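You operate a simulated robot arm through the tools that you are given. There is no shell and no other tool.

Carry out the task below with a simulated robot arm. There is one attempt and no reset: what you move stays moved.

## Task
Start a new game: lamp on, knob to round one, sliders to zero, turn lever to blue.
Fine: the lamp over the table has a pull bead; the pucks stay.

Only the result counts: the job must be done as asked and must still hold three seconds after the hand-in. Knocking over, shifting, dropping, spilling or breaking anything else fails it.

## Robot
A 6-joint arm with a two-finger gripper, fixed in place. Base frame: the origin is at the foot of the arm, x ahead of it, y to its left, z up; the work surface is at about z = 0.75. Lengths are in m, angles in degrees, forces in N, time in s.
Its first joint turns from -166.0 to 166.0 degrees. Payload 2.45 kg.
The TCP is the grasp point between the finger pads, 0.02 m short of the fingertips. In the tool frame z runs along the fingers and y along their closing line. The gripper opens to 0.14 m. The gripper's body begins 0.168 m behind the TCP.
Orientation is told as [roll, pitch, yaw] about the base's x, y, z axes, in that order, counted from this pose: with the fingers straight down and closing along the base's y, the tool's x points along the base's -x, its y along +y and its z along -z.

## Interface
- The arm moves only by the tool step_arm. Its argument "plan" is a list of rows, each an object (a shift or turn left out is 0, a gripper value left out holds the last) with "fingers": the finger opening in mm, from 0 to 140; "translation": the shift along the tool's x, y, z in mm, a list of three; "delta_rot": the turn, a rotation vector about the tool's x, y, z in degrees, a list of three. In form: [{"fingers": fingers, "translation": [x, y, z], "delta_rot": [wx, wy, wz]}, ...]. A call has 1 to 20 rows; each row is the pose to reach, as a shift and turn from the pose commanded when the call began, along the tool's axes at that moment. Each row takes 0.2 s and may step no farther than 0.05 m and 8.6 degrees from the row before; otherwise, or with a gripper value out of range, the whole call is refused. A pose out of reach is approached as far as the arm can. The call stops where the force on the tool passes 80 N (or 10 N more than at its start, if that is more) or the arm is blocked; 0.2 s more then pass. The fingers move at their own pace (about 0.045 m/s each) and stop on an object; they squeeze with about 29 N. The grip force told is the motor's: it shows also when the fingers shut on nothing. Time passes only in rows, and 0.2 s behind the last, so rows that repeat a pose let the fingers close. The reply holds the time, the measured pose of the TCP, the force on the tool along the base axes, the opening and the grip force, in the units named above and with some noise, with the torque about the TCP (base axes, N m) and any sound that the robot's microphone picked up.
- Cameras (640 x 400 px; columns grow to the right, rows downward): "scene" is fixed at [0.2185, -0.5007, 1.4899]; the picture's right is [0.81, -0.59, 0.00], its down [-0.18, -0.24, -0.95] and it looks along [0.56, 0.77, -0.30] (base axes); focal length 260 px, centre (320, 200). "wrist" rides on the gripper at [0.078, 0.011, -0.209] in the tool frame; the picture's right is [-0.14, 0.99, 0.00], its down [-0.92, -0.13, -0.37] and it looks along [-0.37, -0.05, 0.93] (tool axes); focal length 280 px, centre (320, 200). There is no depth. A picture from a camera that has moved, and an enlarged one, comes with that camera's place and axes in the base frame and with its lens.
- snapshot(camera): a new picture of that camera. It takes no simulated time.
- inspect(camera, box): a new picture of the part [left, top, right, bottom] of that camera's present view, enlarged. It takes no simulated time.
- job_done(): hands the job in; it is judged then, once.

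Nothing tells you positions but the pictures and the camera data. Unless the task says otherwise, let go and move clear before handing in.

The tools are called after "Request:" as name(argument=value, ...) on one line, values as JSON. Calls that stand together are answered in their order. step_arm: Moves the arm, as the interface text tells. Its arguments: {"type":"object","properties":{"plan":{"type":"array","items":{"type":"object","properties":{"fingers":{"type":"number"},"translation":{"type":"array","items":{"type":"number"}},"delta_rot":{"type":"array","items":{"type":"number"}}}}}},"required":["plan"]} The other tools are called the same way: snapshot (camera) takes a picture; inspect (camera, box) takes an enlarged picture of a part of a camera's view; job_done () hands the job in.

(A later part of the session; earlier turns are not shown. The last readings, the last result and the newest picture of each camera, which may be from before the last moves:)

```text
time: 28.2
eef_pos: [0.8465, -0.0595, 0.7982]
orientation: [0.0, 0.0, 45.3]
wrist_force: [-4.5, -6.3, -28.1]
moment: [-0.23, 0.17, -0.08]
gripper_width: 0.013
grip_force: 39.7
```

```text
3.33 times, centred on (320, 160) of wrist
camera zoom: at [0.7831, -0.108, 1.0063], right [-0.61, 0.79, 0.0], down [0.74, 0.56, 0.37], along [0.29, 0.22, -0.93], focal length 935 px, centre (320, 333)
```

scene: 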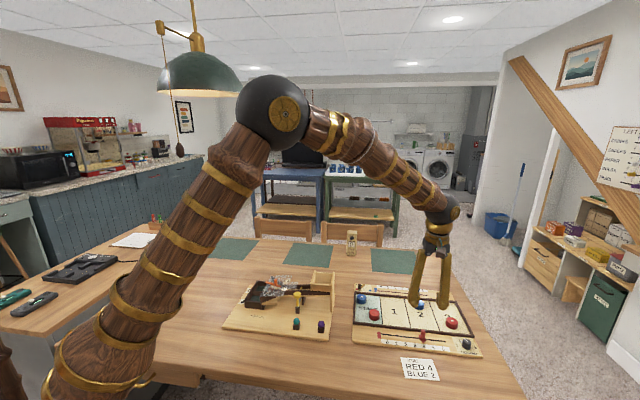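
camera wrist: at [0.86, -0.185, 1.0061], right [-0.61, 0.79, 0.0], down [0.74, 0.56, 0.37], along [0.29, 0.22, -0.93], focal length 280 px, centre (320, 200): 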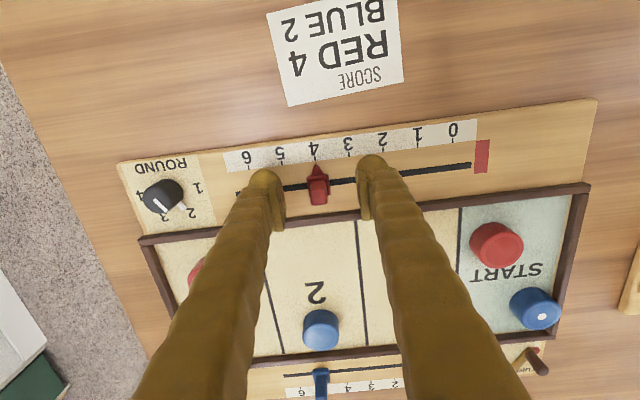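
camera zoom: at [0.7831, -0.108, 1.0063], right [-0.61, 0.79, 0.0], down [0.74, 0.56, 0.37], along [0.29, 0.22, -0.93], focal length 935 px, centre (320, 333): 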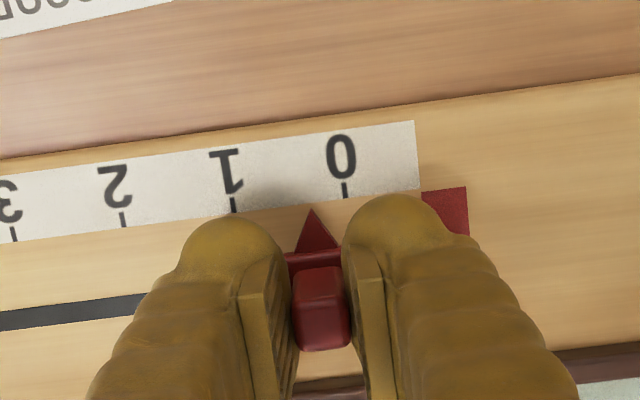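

The pointer is about 9 mm short of the 0 tick. Moving that last bit slowly.

Request:
step_arm(plan=[{"translation": [0, 3, 0]}, {"translation": [0, 6, 0]}, {"translation": [0, 9, 0]}, {"translation": [0, 9, 0]}])

Request:
inspect(camera="wrist", box=[260, 120, 380, 210])

Request:
inspect(camera="scene", box=[380, 320, 440, 360])

```text
time: 29.2
eef_pos: [0.8377, -0.0527, 0.7978]
orientation: [0.0, 0.0, 45.3]
wrist_force: [1.0, -10.0, -23.7]
moment: [-0.12, -0.01, -0.12]
gripper_width: 0.013
grip_force: 39.8
```

```text
4.44 times, centred on (320, 165) of wrist
camera zoom: at [0.7761, -0.1012, 1.0063], right [-0.61, 0.79, 0.0], down [0.74, 0.56, 0.37], along [0.29, 0.22, -0.93], focal length 1246 px, centre (320, 356)
```

zoom: 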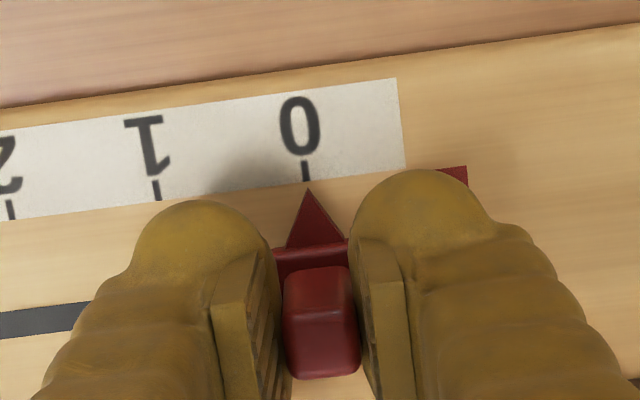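

```text
10.00 times, centred on (410, 340) of scene
camera zoom: at [0.2185, -0.5007, 1.4899], right [0.81, -0.59, 0.0], down [-0.18, -0.24, -0.95], along [0.56, 0.77, -0.3], focal length 2595 px, centre (-580, -1200)
```

zoom: 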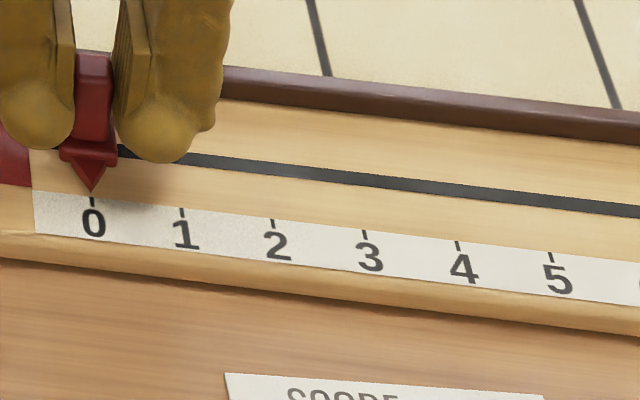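

The red pointer is exactly on the 0 tick. Releasing and lifting straight up.

Request:
step_arm(plan=[{"fingers": 50}, {"fingers": 50}, {"fingers": 50}, {"fingers": 50}, {"translation": [0, 0, -30], "fingers": 50}, {"translation": [0, 0, -70]}, {"translation": [0, 0, -110]}])

Request:
inspect(camera="scene", box=[350, 310, 440, 370])

Request:
snapshot(camera="wrist")

```text
time: 30.8
eef_pos: [0.8401, -0.0516, 0.9077]
orientation: [0.1, 0.2, 45.4]
wrist_force: [0.2, 0.4, -0.7]
moment: [-0.01, -0.04, 0.01]
gripper_width: 0.05
grip_force: 0.0
```

```text
6.67 times, centred on (395, 340) of scene
camera zoom: at [0.2185, -0.5007, 1.4899], right [0.81, -0.59, 0.0], down [-0.18, -0.24, -0.95], along [0.56, 0.77, -0.3], focal length 1730 px, centre (-180, -733)
```

zoom: 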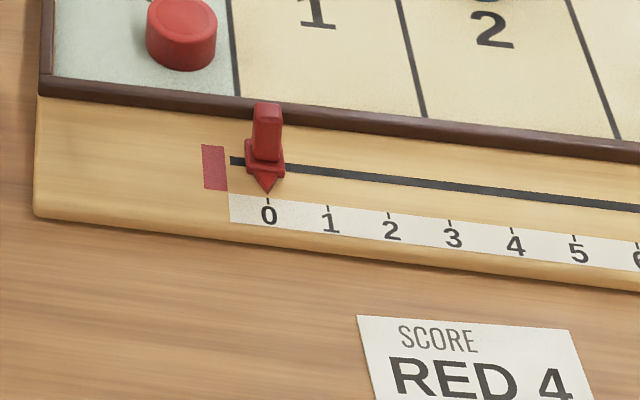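

```text
taken
camera wrist: at [0.7772, -0.1005, 1.1167], right [-0.61, 0.79, 0.0], down [0.74, 0.56, 0.37], along [0.29, 0.22, -0.93], focal length 280 px, centre (320, 200)
```

wrist: 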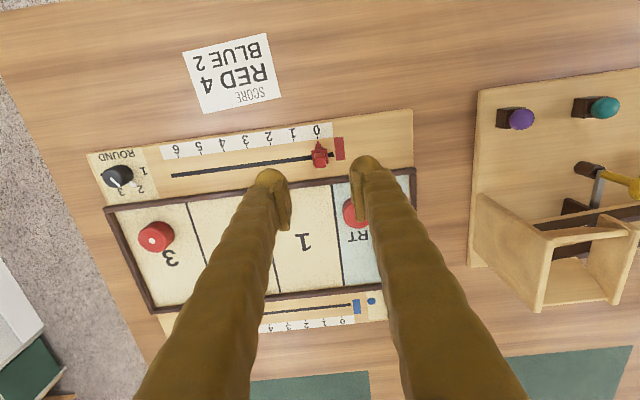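

Red is set to 0. Next is the lever, but the launcher's tall chute stands near it on the left, so I'll look at the clearance first.

Request:
inspect(camera="wrist", box=[400, 60, 640, 330])

Request:
inspect(camera="scene", box=[210, 250, 400, 350])

Request:
inspect(camera="wrist", box=[330, 270, 410, 340])

```text
1.48 times, centred on (520, 195) of wrist
camera zoom: at [0.7772, -0.1005, 1.1167], right [-0.61, 0.79, 0.0], down [0.74, 0.56, 0.37], along [0.29, 0.22, -0.93], focal length 415 px, centre (24, 207)
```

zoom: 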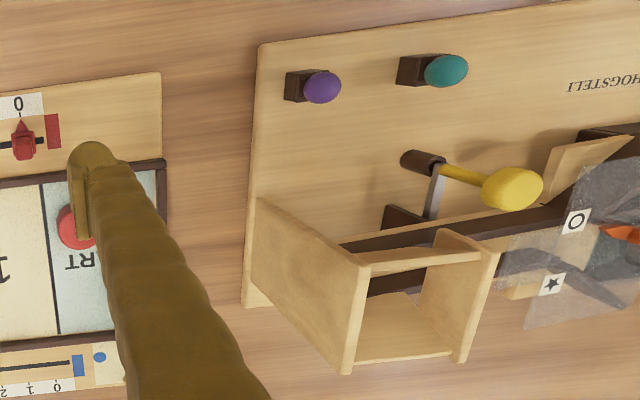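

```text
3.37 times, centred on (305, 300) of scene
camera zoom: at [0.2185, -0.5007, 1.4899], right [0.81, -0.59, 0.0], down [-0.18, -0.24, -0.95], along [0.56, 0.77, -0.3], focal length 874 px, centre (370, -137)
```

zoom: 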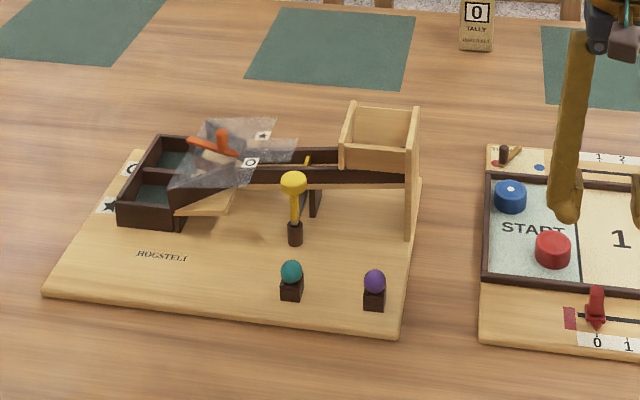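

```text
5.71 times, centred on (370, 305) of wrist
camera zoom: at [0.7772, -0.1005, 1.1167], right [-0.61, 0.79, 0.0], down [0.74, 0.56, 0.37], along [0.29, 0.22, -0.93], focal length 1602 px, centre (34, -400)
```

zoom: 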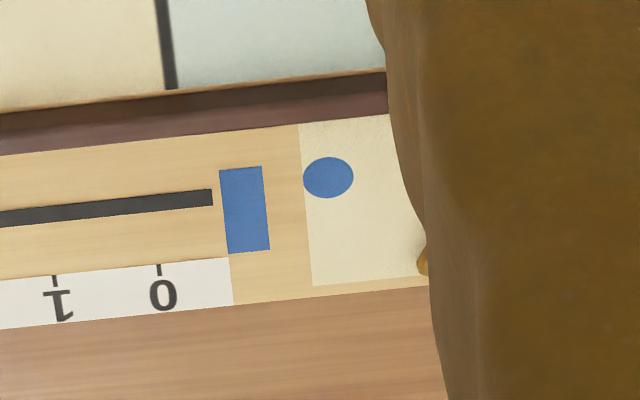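

The launcher's end panel is about 10 cm from the lever and only 0.887 m high, so there is room. Moving above the lever for a close look.

Request:
step_arm(plan=[{"translation": [-38.3, 13.7, -3.7], "fingers": 110}, {"translation": [-76.7, 27.4, -7.4]}, {"translation": [-115, 41.1, -11.1]}, {"translation": [-153.4, 54.8, -14.9]}, {"translation": [-191.7, 68.5, -18.6]}, {"translation": [-230.1, 82.2, -22.3]}])

Request:
snapshot(camera="wrist")

Request:
inspect(camera="wrist", box=[270, 110, 390, 200])

```text
time: 32.2
eef_pos: [0.9426, 0.1686, 0.9305]
orientation: [0.0, -0.1, 45.3]
wrist_force: [0.7, 0.3, 0.5]
moment: [0.04, 0.0, 0.0]
gripper_width: 0.1099
grip_force: 0.1
```

```text
taken
camera wrist: at [0.8797, 0.1212, 1.1388], right [-0.61, 0.8, 0.0], down [0.74, 0.56, 0.37], along [0.29, 0.22, -0.93], focal length 280 px, centre (320, 200)
```

wrist: 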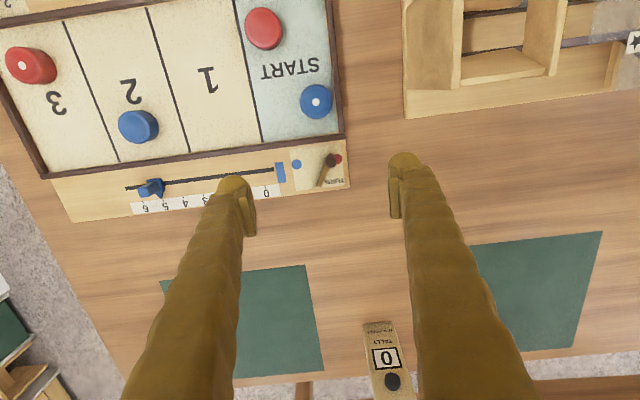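

```text
4.44 times, centred on (330, 155) of wrist
camera zoom: at [0.8797, 0.1212, 1.1388], right [-0.61, 0.8, 0.0], down [0.74, 0.56, 0.37], along [0.29, 0.22, -0.93], focal length 1246 px, centre (276, 400)
```

zoom: 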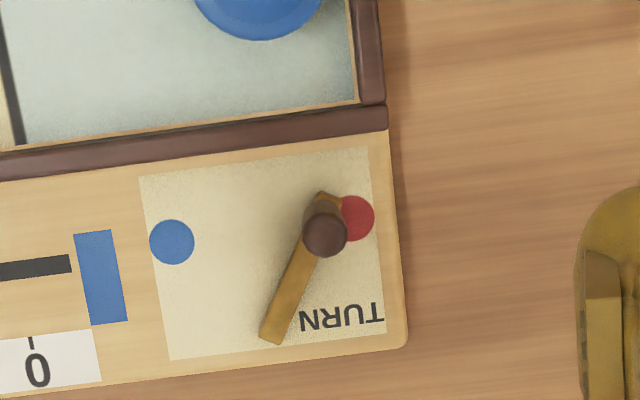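

The lever's peg is near (0.939, 0.184), with its pivot near (0.976, 0.194), and it must swing about 60° to the blue side. I'll centre over the peg with a slight 10° outward tilt for reach, stopping above it.

Request:
step_arm(plan=[{"translation": [-4, 6.5, 30], "delta_rot": [0, -5, 0], "fingers": 40}, {"translation": [-8.6, 13.2, 60], "delta_rot": [0, -10, 0], "fingers": 40}, {"translation": [-8.6, 13.2, 60], "delta_rot": [0, -10, 0], "fingers": 40}, {"translation": [-8.6, 13.2, 60], "delta_rot": [0, -10, 0], "fingers": 40}, {"translation": [-8.6, 13.2, 60], "delta_rot": [0, -10, 0], "fingers": 40}])

Request:
inspect(camera="wrist", box=[260, 110, 400, 215])

Request:
inspect(camera="scene", box=[340, 240, 420, 310])

```text
time: 33.4
eef_pos: [0.9396, 0.186, 0.8697]
orientation: [0.0, -9.9, 45.3]
wrist_force: [-0.3, -0.3, 0.5]
moment: [0.01, 0.0, 0.05]
gripper_width: 0.0402
grip_force: 0.1
```

```text
3.81 times, centred on (330, 162) of wrist
camera zoom: at [0.8516, 0.1128, 1.062], right [-0.61, 0.79, 0.02], down [0.68, 0.51, 0.52], along [0.4, 0.33, -0.85], focal length 1068 px, centre (282, 343)
```

zoom: 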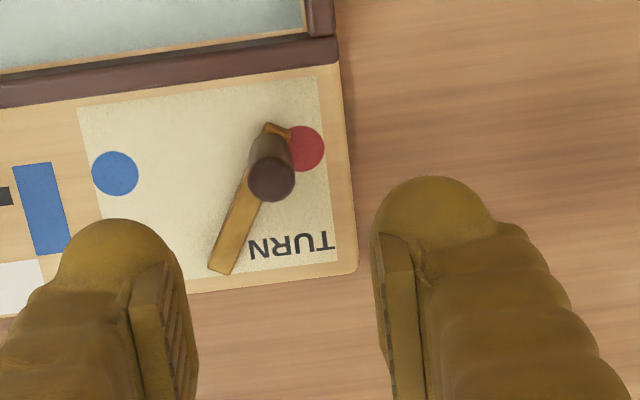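

```text
5.71 times, centred on (380, 275) of scene
camera zoom: at [0.2185, -0.5007, 1.4899], right [0.81, -0.59, 0.0], down [-0.18, -0.24, -0.95], along [0.56, 0.77, -0.3], focal length 1483 px, centre (-23, -229)
```

zoom: 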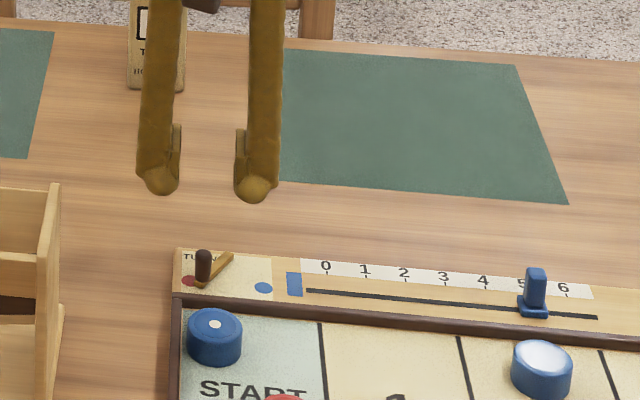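

The peg is centred between the fingers to within 2 mm. Descending to z ≈ 0.805 and closing on the peg.

Request:
step_arm(plan=[{"translation": [6, 0, 30]}, {"translation": [11, 0, 52]}, {"translation": [13.2, 0, 63.7]}, {"translation": [13.2, 0, 63.7]}])

Request:
inspect(camera="scene", box=[340, 250, 420, 310])

Request:
inspect(camera="wrist", box=[260, 130, 380, 220])

```text
time: 34.4
eef_pos: [0.9369, 0.1828, 0.805]
orientation: [0.1, -10.0, 45.4]
wrist_force: [0.0, -0.3, -0.2]
moment: [0.0, 0.01, -0.02]
gripper_width: 0.04
grip_force: 0.1
```

```text
6.67 times, centred on (380, 280) of scene
camera zoom: at [0.2185, -0.5007, 1.4899], right [0.81, -0.59, 0.0], down [-0.18, -0.24, -0.95], along [0.56, 0.77, -0.3], focal length 1730 px, centre (-80, -333)
```

zoom: 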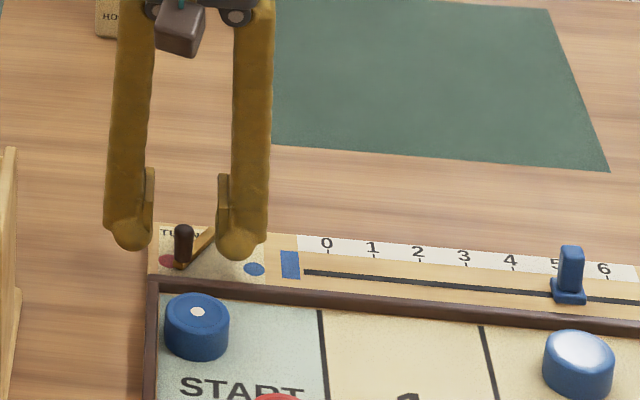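

```text
4.44 times, centred on (320, 175) of wrist
camera zoom: at [0.8497, 0.11, 0.997], right [-0.61, 0.79, 0.02], down [0.68, 0.51, 0.52], along [0.4, 0.33, -0.85], focal length 1246 px, centre (320, 311)
```

zoom: 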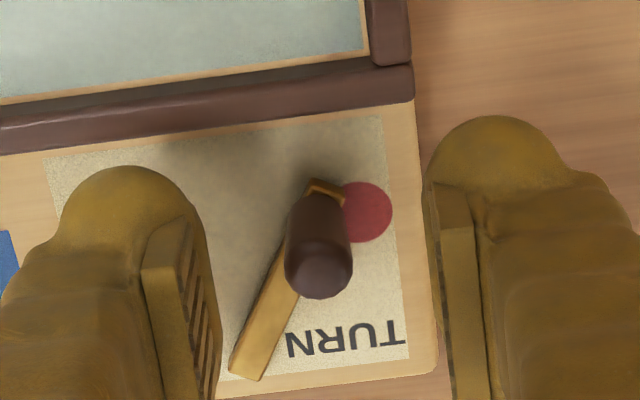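

The fingers straddle the peg cleanly. Closing.

Request:
step_arm(plan=[{"fingers": 4}, {"fingers": 4}, {"fingers": 4}, {"fingers": 4}])

Request:
inspect(camera="wrist", box=[260, 130, 380, 220])

```text
time: 35.4
eef_pos: [0.9373, 0.1827, 0.8056]
orientation: [0.0, -10.0, 45.3]
wrist_force: [0.9, -3.0, 4.4]
moment: [-0.03, -0.07, -0.04]
gripper_width: 0.0059
grip_force: 0.8
```

```text
4.44 times, centred on (320, 175) of wrist
camera zoom: at [0.8498, 0.11, 0.9972], right [-0.61, 0.79, 0.02], down [0.68, 0.51, 0.52], along [0.4, 0.33, -0.85], focal length 1246 px, centre (320, 311)
```

zoom: 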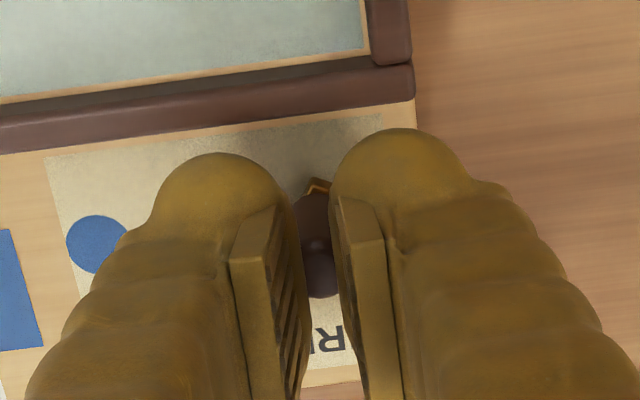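

The opening reads only 5.9 mm with almost no squeeze, narrower than I expected for the peg. I'll check from the scene camera.

Request:
inspect(camera="scene", box=[350, 270, 390, 300])

Request:
inspect(camera="wrist", box=[300, 150, 350, 200])

```text
13.33 times, centred on (370, 285) of scene
camera zoom: at [0.2185, -0.5007, 1.4899], right [0.81, -0.59, 0.0], down [-0.18, -0.24, -0.95], along [0.56, 0.77, -0.3], focal length 3460 px, centre (-347, -933)
```

zoom: 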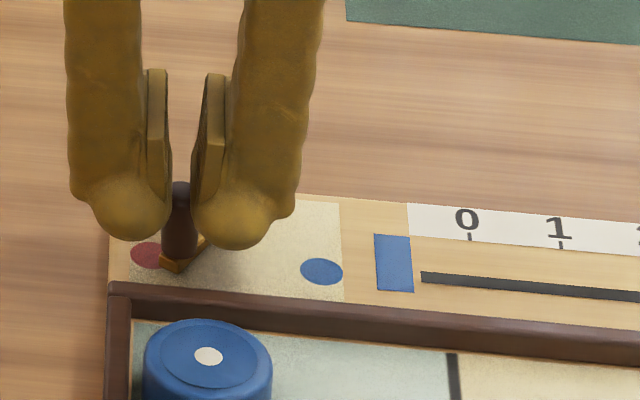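

```text
8.00 times, centred on (325, 175) of wrist
camera zoom: at [0.8498, 0.11, 0.9972], right [-0.61, 0.79, 0.02], down [0.68, 0.51, 0.52], along [0.4, 0.33, -0.85], focal length 2243 px, centre (280, 400)
```

zoom: 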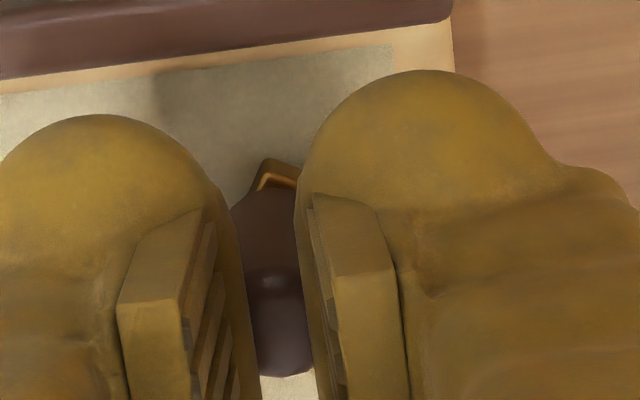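

Request:
step_arm(plan=[{"fingers": 4}, {"fingers": 4}])

Request:
inspect(camera="wrist", box=[300, 150, 350, 200])

```text
time: 36.0
eef_pos: [0.9355, 0.1837, 0.8051]
orientation: [0.0, -10.0, 45.3]
wrist_force: [2.3, -2.9, 5.3]
moment: [-0.05, -0.04, 0.0]
gripper_width: 0.0058
grip_force: 1.1
```

```text
8.00 times, centred on (325, 175) of wrist
camera zoom: at [0.8498, 0.11, 0.9972], right [-0.61, 0.79, 0.02], down [0.68, 0.51, 0.52], along [0.4, 0.33, -0.85], focal length 2243 px, centre (280, 400)
```

zoom: 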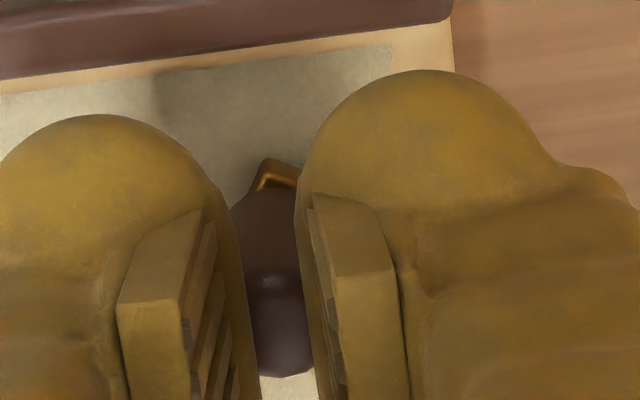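

Request:
step_arm(plan=[{"fingers": 0}, {"fingers": 0}, {"fingers": 0}])

Request:
inspect(camera="wrist", box=[300, 150, 350, 200])

Request:
inspect(camera="scene", box=[350, 270, 390, 300])

```text
time: 36.8
eef_pos: [0.9356, 0.1825, 0.8063]
orientation: [-0.1, -10.0, 45.3]
wrist_force: [0.5, -9.2, 28.0]
moment: [-0.12, -0.05, -0.07]
gripper_width: 0.0058
grip_force: 29.6
```

```text
8.00 times, centred on (325, 175) of wrist
camera zoom: at [0.8498, 0.1097, 0.9981], right [-0.61, 0.79, 0.02], down [0.68, 0.51, 0.52], along [0.4, 0.33, -0.85], focal length 2243 px, centre (280, 400)
```

zoom: 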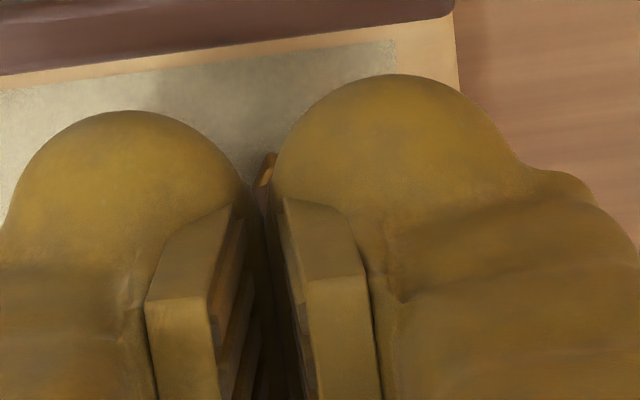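

```text
13.33 times, centred on (370, 285) of scene
camera zoom: at [0.2185, -0.5007, 1.4899], right [0.81, -0.59, 0.0], down [-0.18, -0.24, -0.95], along [0.56, 0.77, -0.3], focal length 3460 px, centre (-347, -933)
```

zoom: 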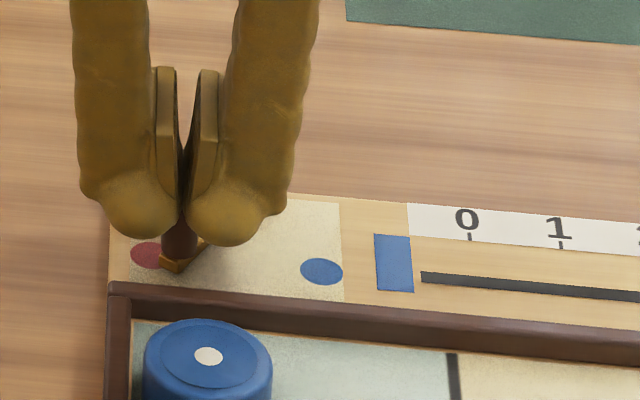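

The squeeze produced an odd upward push, so rather than gripping hard I'll relax to a loose cage around the peg and look again.

Request:
step_arm(plan=[{"fingers": 18}, {"fingers": 18}, {"fingers": 18}])

Request:
inspect(camera="wrist", box=[290, 140, 360, 210])

Request:
inspect(camera="scene", box=[350, 270, 390, 300])

```text
time: 37.6
eef_pos: [0.9373, 0.1839, 0.8054]
orientation: [-0.1, -10.0, 45.3]
wrist_force: [-0.4, -0.1, -1.2]
moment: [-0.02, 0.02, -0.01]
gripper_width: 0.0183
grip_force: 0.1
```

```text
5.71 times, centred on (325, 175) of wrist
camera zoom: at [0.8497, 0.11, 0.9969], right [-0.61, 0.79, 0.02], down [0.68, 0.51, 0.52], along [0.4, 0.33, -0.85], focal length 1602 px, centre (291, 343)
```

zoom: 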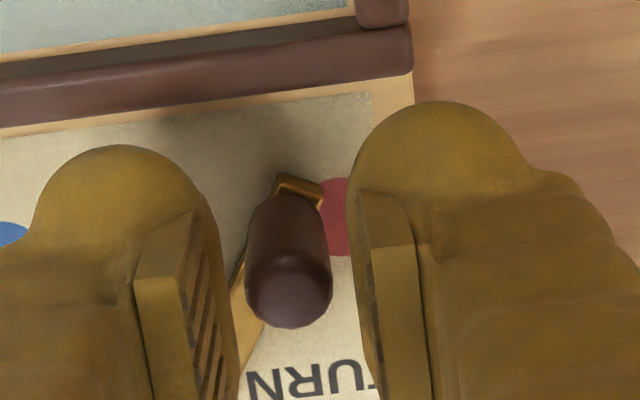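

```text
13.33 times, centred on (370, 285) of scene
camera zoom: at [0.2185, -0.5007, 1.4899], right [0.81, -0.59, 0.0], down [-0.18, -0.24, -0.95], along [0.56, 0.77, -0.3], focal length 3460 px, centre (-347, -933)
```

zoom: 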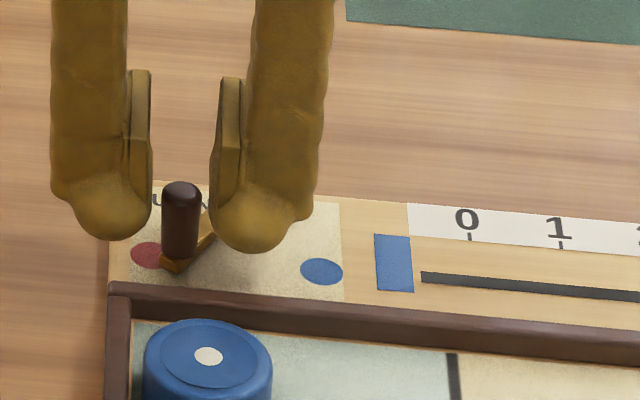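

The fingers hold the peg between them; I'll use a snug cage and sweep it along its arc towards the blue dot, following the pivot radius.

Request:
step_arm(plan=[{"fingers": 10}, {"fingers": 10}, {"translation": [3.05, -6.4, -0.5]}, {"translation": [4.6, -12.6, -0.8]}, {"translation": [5.2, -19.1, -0.9]}, {"translation": [4.6, -25.5, -0.8]}, {"translation": [3.05, -31.7, -0.5]}])

Request:
inspect(camera="wrist", box=[260, 130, 380, 220])

Request:
inspect(camera="scene", box=[350, 270, 390, 300])

```text
time: 39.1
eef_pos: [0.9513, 0.1622, 0.8068]
orientation: [0.1, -9.9, 45.3]
wrist_force: [-27.7, -0.3, 41.0]
moment: [0.43, 0.98, 0.94]
gripper_width: 0.0233
grip_force: 9.3
stopped in row 7: the force on the tool passed its limit at 85 N (the readings are from after the stop); the commanded pose is now the measured one
```

```text
4.44 times, centred on (320, 175) of wrist
camera zoom: at [0.865, 0.0879, 0.9999], right [-0.61, 0.79, 0.03], down [0.68, 0.51, 0.52], along [0.4, 0.34, -0.85], focal length 1246 px, centre (320, 311)
```

zoom: 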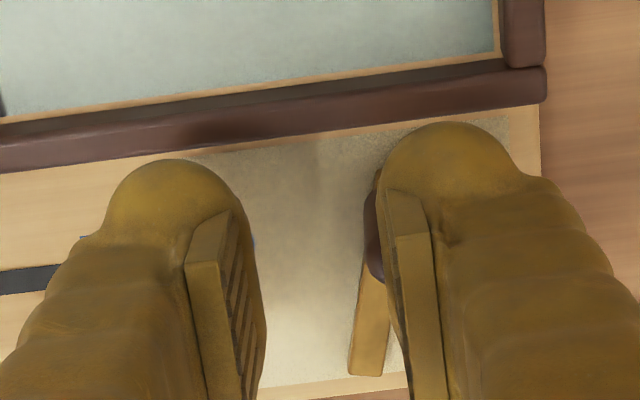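

```text
13.33 times, centred on (370, 285) of scene
camera zoom: at [0.2185, -0.5007, 1.4899], right [0.81, -0.59, 0.0], down [-0.18, -0.24, -0.95], along [0.56, 0.77, -0.3], focal length 3460 px, centre (-347, -933)
```

zoom: 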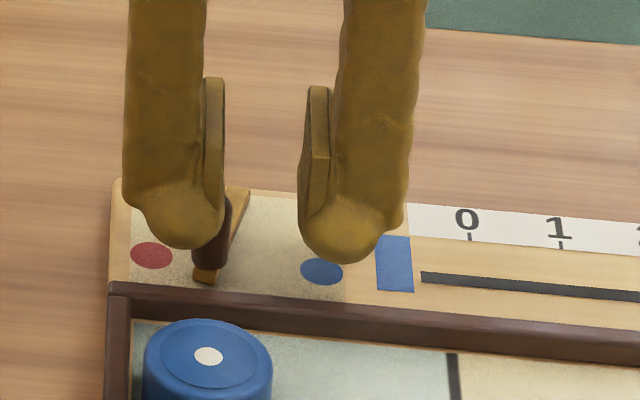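

The lever moved part way, but the force limit tripped with an upward push: only the rounded fingertips were bearing on the peg's top. I'll open, then look where the peg is before regrasping deeper.

Request:
step_arm(plan=[{"fingers": 40}, {"fingers": 40}, {"fingers": 40}, {"fingers": 40}])

Request:
inspect(camera="wrist", box=[260, 130, 380, 220])

Request:
inspect(camera="scene", box=[350, 270, 390, 300])

```text
time: 40.1
eef_pos: [0.9532, 0.1597, 0.8039]
orientation: [0.1, -9.9, 45.4]
wrist_force: [0.5, 2.6, 16.9]
moment: [0.41, 0.23, 0.0]
gripper_width: 0.0404
grip_force: 0.5
```

```text
4.44 times, centred on (320, 175) of wrist
camera zoom: at [0.8656, 0.0876, 0.9973], right [-0.61, 0.79, 0.03], down [0.69, 0.51, 0.52], along [0.4, 0.33, -0.85], focal length 1246 px, centre (320, 311)
```

zoom: 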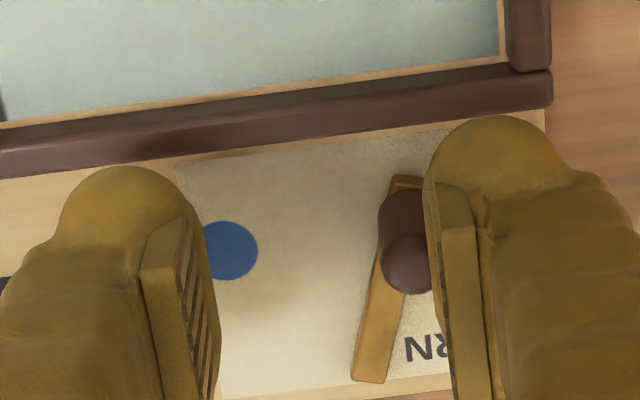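

```text
13.33 times, centred on (370, 285) of scene
camera zoom: at [0.2185, -0.5007, 1.4899], right [0.81, -0.59, 0.0], down [-0.18, -0.24, -0.95], along [0.56, 0.77, -0.3], focal length 3460 px, centre (-347, -933)
```

zoom: 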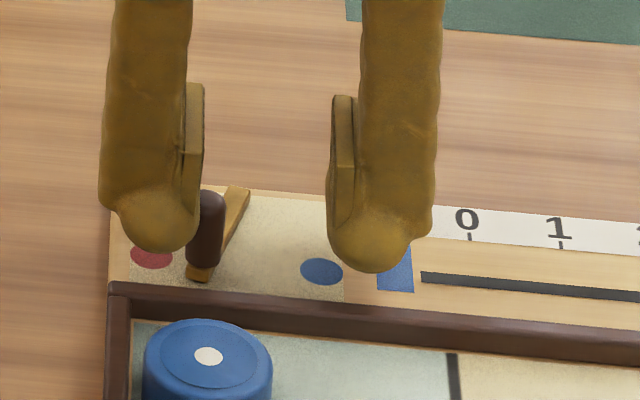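

The lever is part way over, and something is still pressing up under one finger. I'll lift straight up and look at the lever unobstructed.

Request:
step_arm(plan=[{"translation": [-2, 0, -10]}, {"translation": [-8.6, 0, -49.2]}, {"translation": [-12, 0, -69]}])

Request:
inspect(camera="wrist", box=[260, 110, 400, 215])

Request:
inspect(camera="scene", box=[350, 270, 390, 300])

```text
time: 40.9
eef_pos: [0.9518, 0.1612, 0.875]
orientation: [0.2, -9.8, 45.3]
wrist_force: [0.3, 0.9, -0.1]
moment: [0.02, -0.04, 0.02]
gripper_width: 0.0402
grip_force: 0.1
```

```text
3.81 times, centred on (330, 162) of wrist
camera zoom: at [0.8654, 0.0872, 1.0671], right [-0.61, 0.79, 0.03], down [0.69, 0.51, 0.52], along [0.4, 0.33, -0.85], focal length 1068 px, centre (282, 343)
```

zoom: 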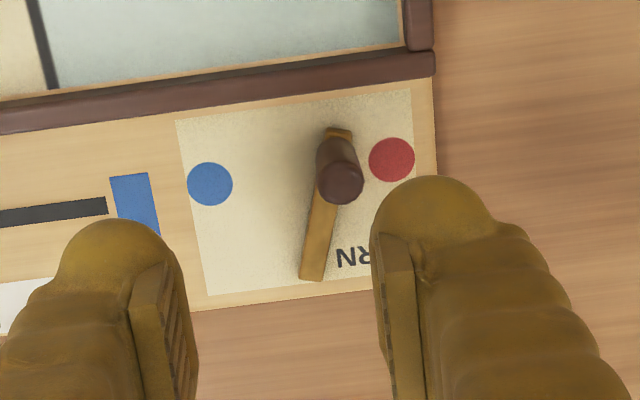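

```text
13.33 times, centred on (370, 285) of scene
camera zoom: at [0.2185, -0.5007, 1.4899], right [0.81, -0.59, 0.0], down [-0.18, -0.24, -0.95], along [0.56, 0.77, -0.3], focal length 3460 px, centre (-347, -933)
```

zoom: 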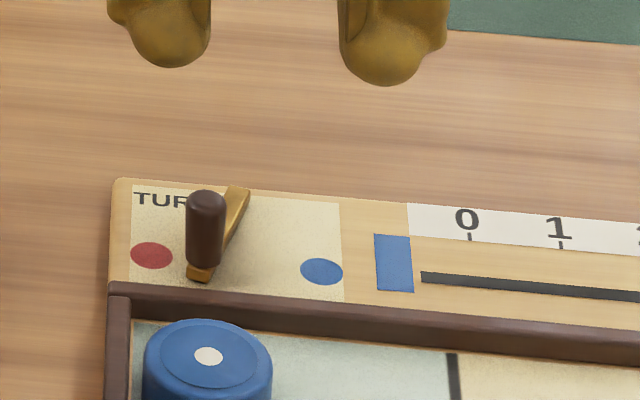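

The lever now rests about a third of the way over, with peg near (0.942, 0.178). I'll re-centre over it and go roughly 9 mm deeper so the flat pads bear on the peg rather than the rounded tips.

Request:
step_arm(plan=[{"translation": [-7.9, 18.3, 1.4], "fingers": 34}, {"translation": [-1, 18.3, 40.8]}, {"translation": [3.3, 18.3, 65.4]}, {"translation": [5.5, 18.3, 78.2]}, {"translation": [5.5, 18.3, 78.2]}])

Request:
inspect(camera="wrist", box=[260, 130, 380, 220])

Request:
inspect(camera="scene", box=[350, 270, 390, 300])

```text
time: 42.1
eef_pos: [0.9448, 0.1806, 0.7984]
orientation: [0.2, -9.9, 45.4]
wrist_force: [0.2, -0.2, 0.4]
moment: [0.02, 0.01, 0.03]
gripper_width: 0.0342
grip_force: 0.0
```

```text
4.44 times, centred on (320, 175) of wrist
camera zoom: at [0.8579, 0.1061, 0.9896], right [-0.61, 0.79, 0.03], down [0.69, 0.51, 0.52], along [0.4, 0.33, -0.85], focal length 1246 px, centre (320, 311)
```

zoom: 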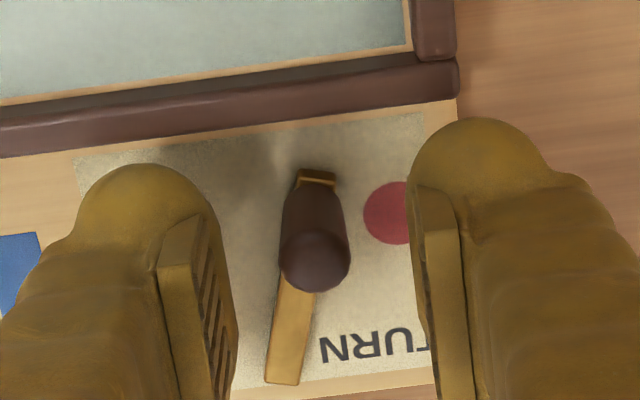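

```text
13.33 times, centred on (370, 285) of scene
camera zoom: at [0.2185, -0.5007, 1.4899], right [0.81, -0.59, 0.0], down [-0.18, -0.24, -0.95], along [0.56, 0.77, -0.3], focal length 3460 px, centre (-347, -933)
```

zoom: 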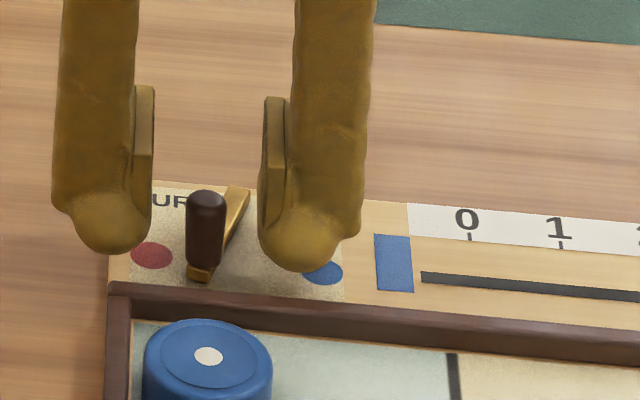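

No contact so far. I'll go 3 mm lower and close gently on the peg.

Request:
step_arm(plan=[{"translation": [0.5, 0, 3], "fingers": 34}, {"translation": [0.5, 0, 3], "fingers": 6}, {"translation": [0.5, 0, 3], "fingers": 6}, {"translation": [0.5, 0, 3], "fingers": 6}, {"translation": [0.5, 0, 3], "fingers": 6}])

Request:
inspect(camera="wrist", box=[260, 130, 380, 220])

Request:
inspect(camera="scene", box=[350, 270, 390, 300])

```text
time: 43.3
eef_pos: [0.9443, 0.1796, 0.7948]
orientation: [0.1, -9.9, 45.3]
wrist_force: [-0.3, 0.3, -1.7]
moment: [0.01, 0.03, 0.03]
gripper_width: 0.0121
grip_force: 39.0
```

```text
4.44 times, centred on (320, 175) of wrist
camera zoom: at [0.8578, 0.1061, 0.9865], right [-0.61, 0.79, 0.03], down [0.69, 0.51, 0.52], along [0.4, 0.33, -0.85], focal length 1246 px, centre (320, 311)
```

zoom: 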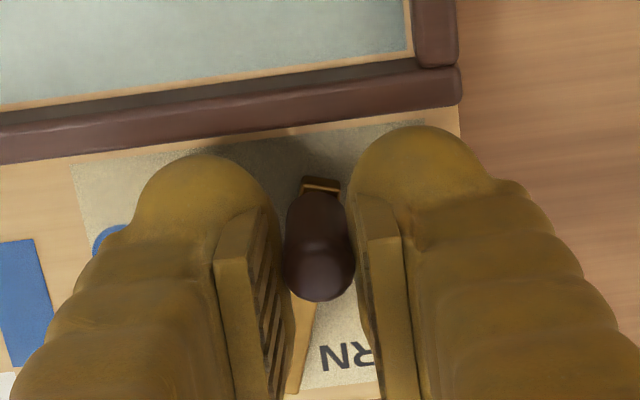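

```text
13.33 times, centred on (370, 285) of scene
camera zoom: at [0.2185, -0.5007, 1.4899], right [0.81, -0.59, 0.0], down [-0.18, -0.24, -0.95], along [0.56, 0.77, -0.3], focal length 3460 px, centre (-347, -933)
```

zoom: 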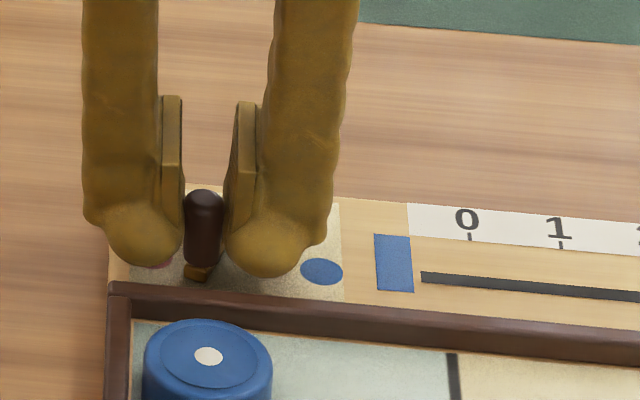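

A proper grip now (12 mm, 39 N). Sweeping the peg along its arc towards blue.

Request:
step_arm(plan=[{"translation": [0.8, -2.9, -0.15]}, {"translation": [1.5, -5.8, -0.3]}, {"translation": [1.9, -9, -0.35]}, {"translation": [2.1, -12.2, -0.4]}, {"translation": [1.9, -15.4, -0.35]}, {"translation": [1.5, -18.6, -0.3]}, {"translation": [0.7, -21.8, -0.15]}, {"translation": [-0.15, -24.9, 0]}])

Request:
inspect(camera="wrist", box=[260, 130, 380, 220])

Request:
inspect(camera="scene", box=[350, 270, 390, 300])

```text
time: 45.1
eef_pos: [0.9636, 0.1615, 0.7947]
orientation: [0.2, -9.9, 45.2]
wrist_force: [-0.8, 5.0, -1.1]
moment: [-0.03, 0.08, 0.08]
gripper_width: 0.0117
grip_force: 38.7
```

```text
4.44 times, centred on (320, 175) of wrist
camera zoom: at [0.8767, 0.0889, 0.9862], right [-0.61, 0.79, 0.03], down [0.68, 0.51, 0.52], along [0.4, 0.34, -0.85], focal length 1246 px, centre (320, 311)
```

zoom: 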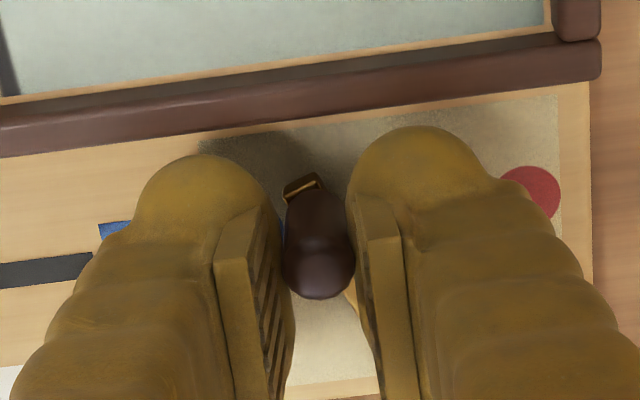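

```text
13.33 times, centred on (370, 285) of scene
camera zoom: at [0.2185, -0.5007, 1.4899], right [0.81, -0.59, 0.0], down [-0.18, -0.24, -0.95], along [0.56, 0.77, -0.3], focal length 3460 px, centre (-347, -933)
```

zoom: 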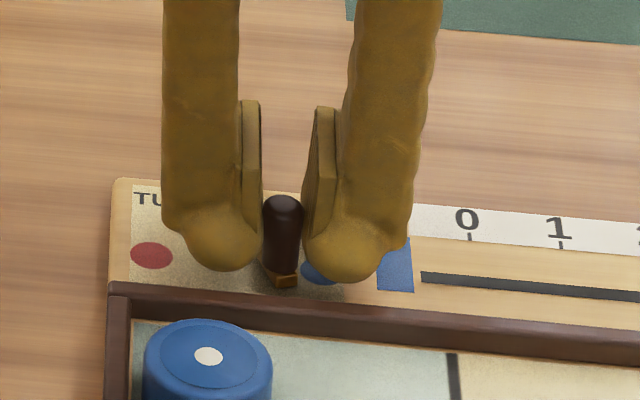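

Smooth, with about 5 N. Continuing to the blue side and watching for the end stop.

Request:
step_arm(plan=[{"translation": [-1.2, -3, 0.2]}, {"translation": [-2.7, -5.85, 0.5]}, {"translation": [-2.7, -5.85, 0.5]}])

Request:
inspect(camera="wrist", box=[260, 130, 380, 220])

Request:
inspect(camera="scene", box=[350, 270, 390, 300])

```text
time: 45.9
eef_pos: [0.9679, 0.1609, 0.7942]
orientation: [0.2, -9.9, 45.3]
wrist_force: [-11.2, 10.3, -2.1]
moment: [0.07, 0.18, 0.01]
gripper_width: 0.0124
grip_force: 39.4
```

```text
4.44 times, centred on (320, 175) of wrist
camera zoom: at [0.8822, 0.0867, 0.9864], right [-0.61, 0.79, 0.03], down [0.69, 0.51, 0.52], along [0.4, 0.33, -0.85], focal length 1246 px, centre (320, 311)
```

zoom: 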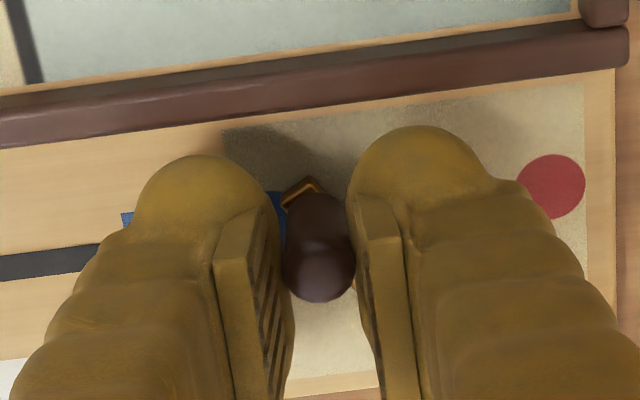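

```text
13.33 times, centred on (370, 285) of scene
camera zoom: at [0.2185, -0.5007, 1.4899], right [0.81, -0.59, 0.0], down [-0.18, -0.24, -0.95], along [0.56, 0.77, -0.3], focal length 3460 px, centre (-347, -933)
```

zoom: 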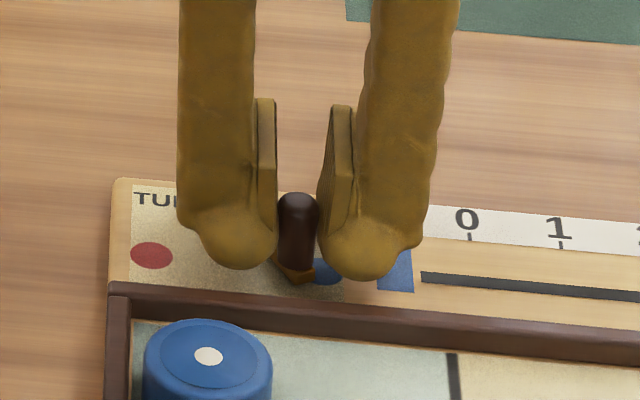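

The lever is near its mirrored position and the resistance is rising slightly. A few more millimetres to find the stop.

Request:
step_arm(plan=[{"translation": [-0.7, -1.1, 0.1]}, {"translation": [-1.4, -2.2, 0.2]}, {"translation": [-2, -3.2, 0.35]}])

Request:
inspect(camera="scene", box=[350, 270, 390, 300])

```text
time: 46.7
eef_pos: [0.9693, 0.1609, 0.795]
orientation: [0.3, -9.6, 45.3]
wrist_force: [-73.5, 12.8, 12.9]
moment: [0.15, 0.77, 0.12]
gripper_width: 0.0124
grip_force: 39.2
```

```text
13.33 times, centred on (370, 285) of scene
camera zoom: at [0.2185, -0.5007, 1.4899], right [0.81, -0.59, 0.0], down [-0.18, -0.24, -0.95], along [0.56, 0.77, -0.3], focal length 3460 px, centre (-347, -933)
```

zoom: 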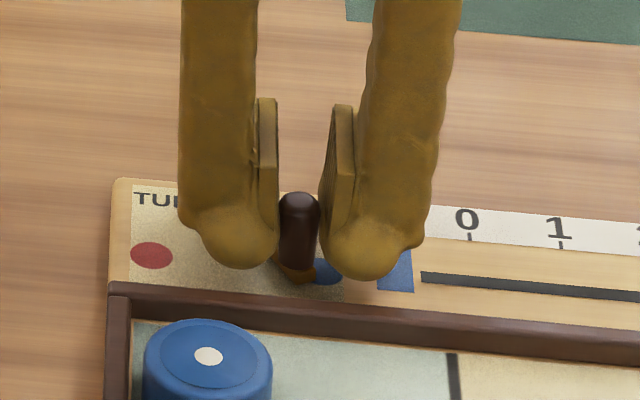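

That is the end stop. I'll relax the last few millimetres, open, and lift clear.

Request:
step_arm(plan=[{"translation": [1.2, 1.8, -0.2]}, {"translation": [1.2, 1.8, -0.2], "fingers": 34}, {"translation": [1.2, 1.8, -0.2], "fingers": 34}, {"translation": [1.2, 1.8, -0.2], "fingers": 34}, {"translation": [-5, 1.8, -35], "fingers": 34}, {"translation": [-12, 1.8, -75], "fingers": 34}])

Request:
inspect(camera="wrist", box=[240, 90, 400, 210])

Request:
inspect(camera="scene", box=[350, 270, 390, 300])

```text
time: 48.1
eef_pos: [0.9701, 0.1618, 0.8689]
orientation: [0.2, -9.9, 45.3]
wrist_force: [0.9, -0.3, -0.2]
moment: [0.02, -0.01, -0.03]
gripper_width: 0.0341
grip_force: 0.0
```

```text
3.33 times, centred on (320, 150) of wrist
camera zoom: at [0.8829, 0.0882, 1.0611], right [-0.61, 0.79, 0.03], down [0.69, 0.51, 0.52], along [0.4, 0.33, -0.85], focal length 935 px, centre (320, 367)
```

zoom: 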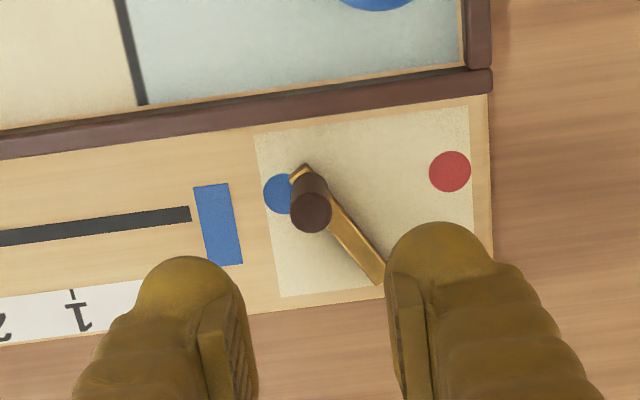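

```text
13.33 times, centred on (370, 285) of scene
camera zoom: at [0.2185, -0.5007, 1.4899], right [0.81, -0.59, 0.0], down [-0.18, -0.24, -0.95], along [0.56, 0.77, -0.3], focal length 3460 px, centre (-347, -933)
```

zoom: 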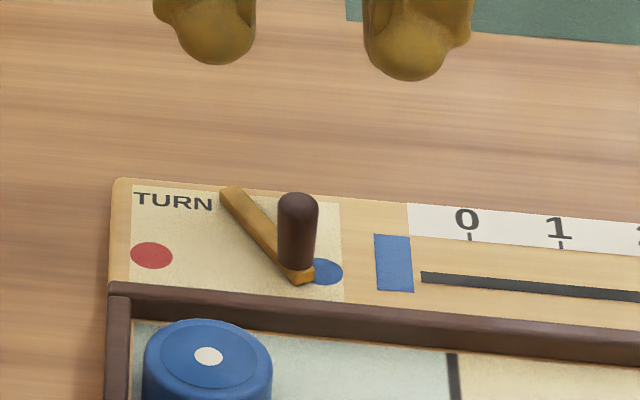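

The lever is on blue, mirroring where it sat on red. Next is the blue slider at about (1.118, 0.015): I'll move along the board to above it while tilting further outward for reach.

Request:
step_arm(plan=[{"translation": [-0.9, -34.8, -5], "delta_rot": [0, -4.2, 0], "fingers": 50}, {"translation": [-1.7, -69.5, -10], "delta_rot": [0, -8.3, 0]}, {"translation": [-2.6, -104.3, -15], "delta_rot": [0, -12.5, 0]}, {"translation": [-3.5, -139, -20], "delta_rot": [0, -16.7, 0]}, {"translation": [-4.3, -173.8, -25], "delta_rot": [0, -20.8, 0]}, {"translation": [-5.2, -208.6, -29.6], "delta_rot": [0, -25, 0]}, {"translation": [-5.2, -208.6, -29.6], "delta_rot": [0, -25, 0]}])

Request:
snapshot(camera="wrist")

Request:
snapshot(camera="scene")

```text
time: 49.7
eef_pos: [1.1184, 0.014, 0.9014]
orientation: [0.1, -34.9, 45.3]
wrist_force: [-0.1, -0.3, 0.0]
moment: [0.0, -0.02, 0.0]
gripper_width: 0.0501
grip_force: 0.0
```

```text
taken
camera wrist: at [0.982, -0.1102, 1.0275], right [-0.63, 0.78, 0.08], down [0.47, 0.3, 0.83], along [0.62, 0.56, -0.55], focal length 280 px, centre (320, 200)
```

wrist: 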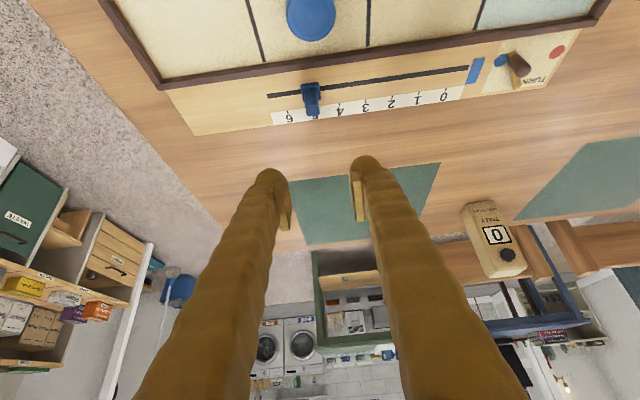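

```text
taken
```

scene: 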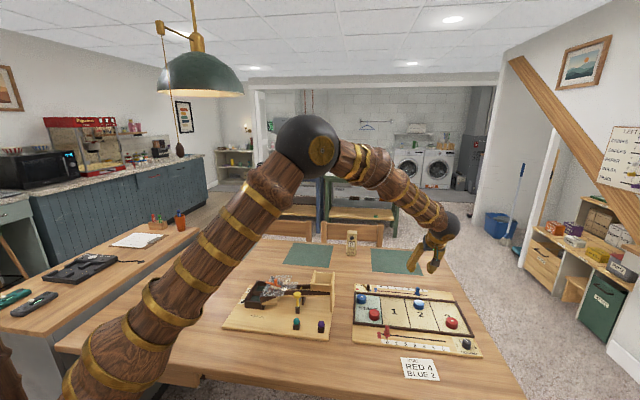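

The pose is reachable. Zooming in on the blue handle to measure its offset from the grasp point.

Request:
inspect(camera="wrist", box=[260, 60, 380, 150])

Request:
inspect(camera="scene", box=[390, 230, 470, 320])

```text
4.44 times, centred on (320, 105) of wrist
camera zoom: at [0.982, -0.1102, 1.0275], right [-0.63, 0.78, 0.08], down [0.47, 0.3, 0.83], along [0.62, 0.56, -0.55], focal length 1246 px, centre (320, 622)
```

zoom: 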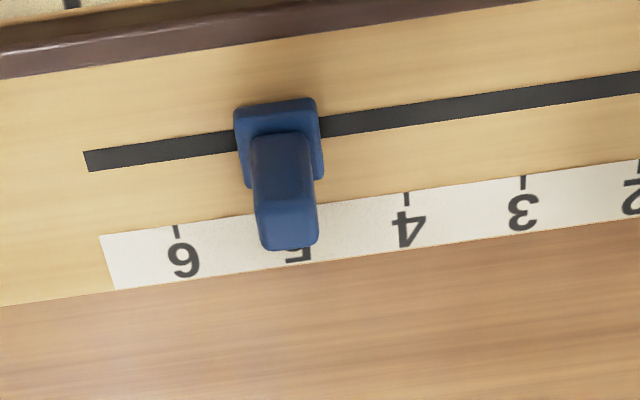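

```text
4.44 times, centred on (430, 275) of scene
camera zoom: at [0.2185, -0.5007, 1.4899], right [0.81, -0.59, 0.0], down [-0.18, -0.24, -0.95], along [0.56, 0.77, -0.3], focal length 1153 px, centre (-169, -133)
```

zoom: 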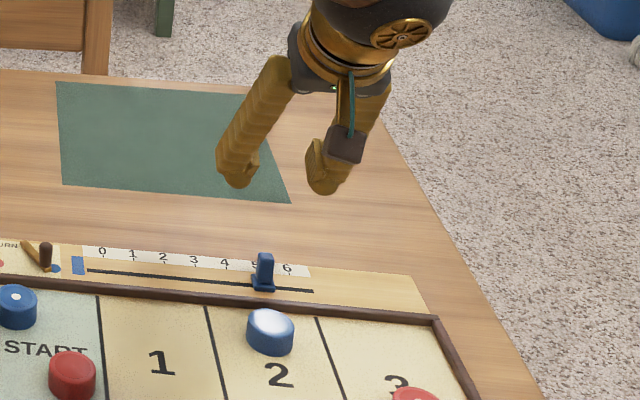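

The handle is within 2 mm of the grasp axis. Descending straight down, offset slightly inward so the tilted fingertips clear the slider's base plate.

Request:
step_arm(plan=[{"translation": [26.6, 1.5, 30.2]}, {"translation": [49.5, 1.5, 63]}, {"translation": [58.1, 1.5, 75.3]}, {"translation": [62.3, 1.5, 81.4]}, {"translation": [62.3, 1.5, 81.4]}])

Request:
inspect(camera="wrist", box=[250, 110, 390, 215])

Request:
inspect(camera="scene", box=[390, 260, 450, 305])

```text
time: 50.9
eef_pos: [1.1147, 0.0118, 0.7984]
orientation: [0.2, -34.9, 45.3]
wrist_force: [-0.4, 0.9, 0.1]
moment: [0.01, -0.02, 0.01]
gripper_width: 0.0499
grip_force: 0.0
```

```text
3.81 times, centred on (320, 162) of wrist
camera zoom: at [0.9776, -0.1121, 0.9247], right [-0.63, 0.78, 0.08], down [0.47, 0.3, 0.83], along [0.62, 0.56, -0.55], focal length 1068 px, centre (320, 343)
```

zoom: 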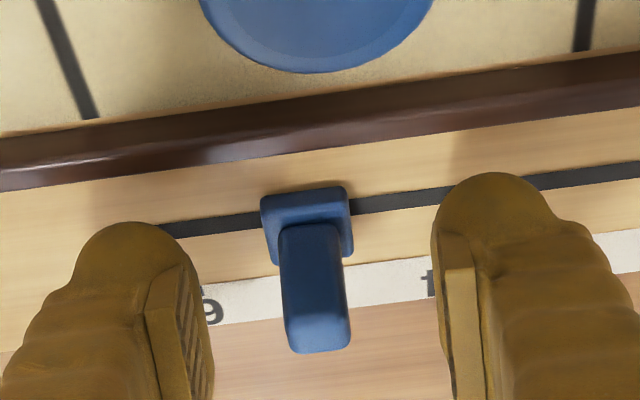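

```text
8.89 times, centred on (420, 282) of scene
camera zoom: at [0.2185, -0.5007, 1.4899], right [0.81, -0.59, 0.0], down [-0.18, -0.24, -0.95], along [0.56, 0.77, -0.3], focal length 2306 px, centre (-569, -533)
```

zoom: 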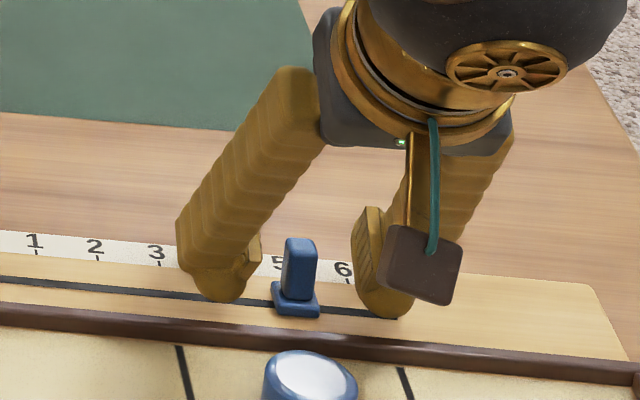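

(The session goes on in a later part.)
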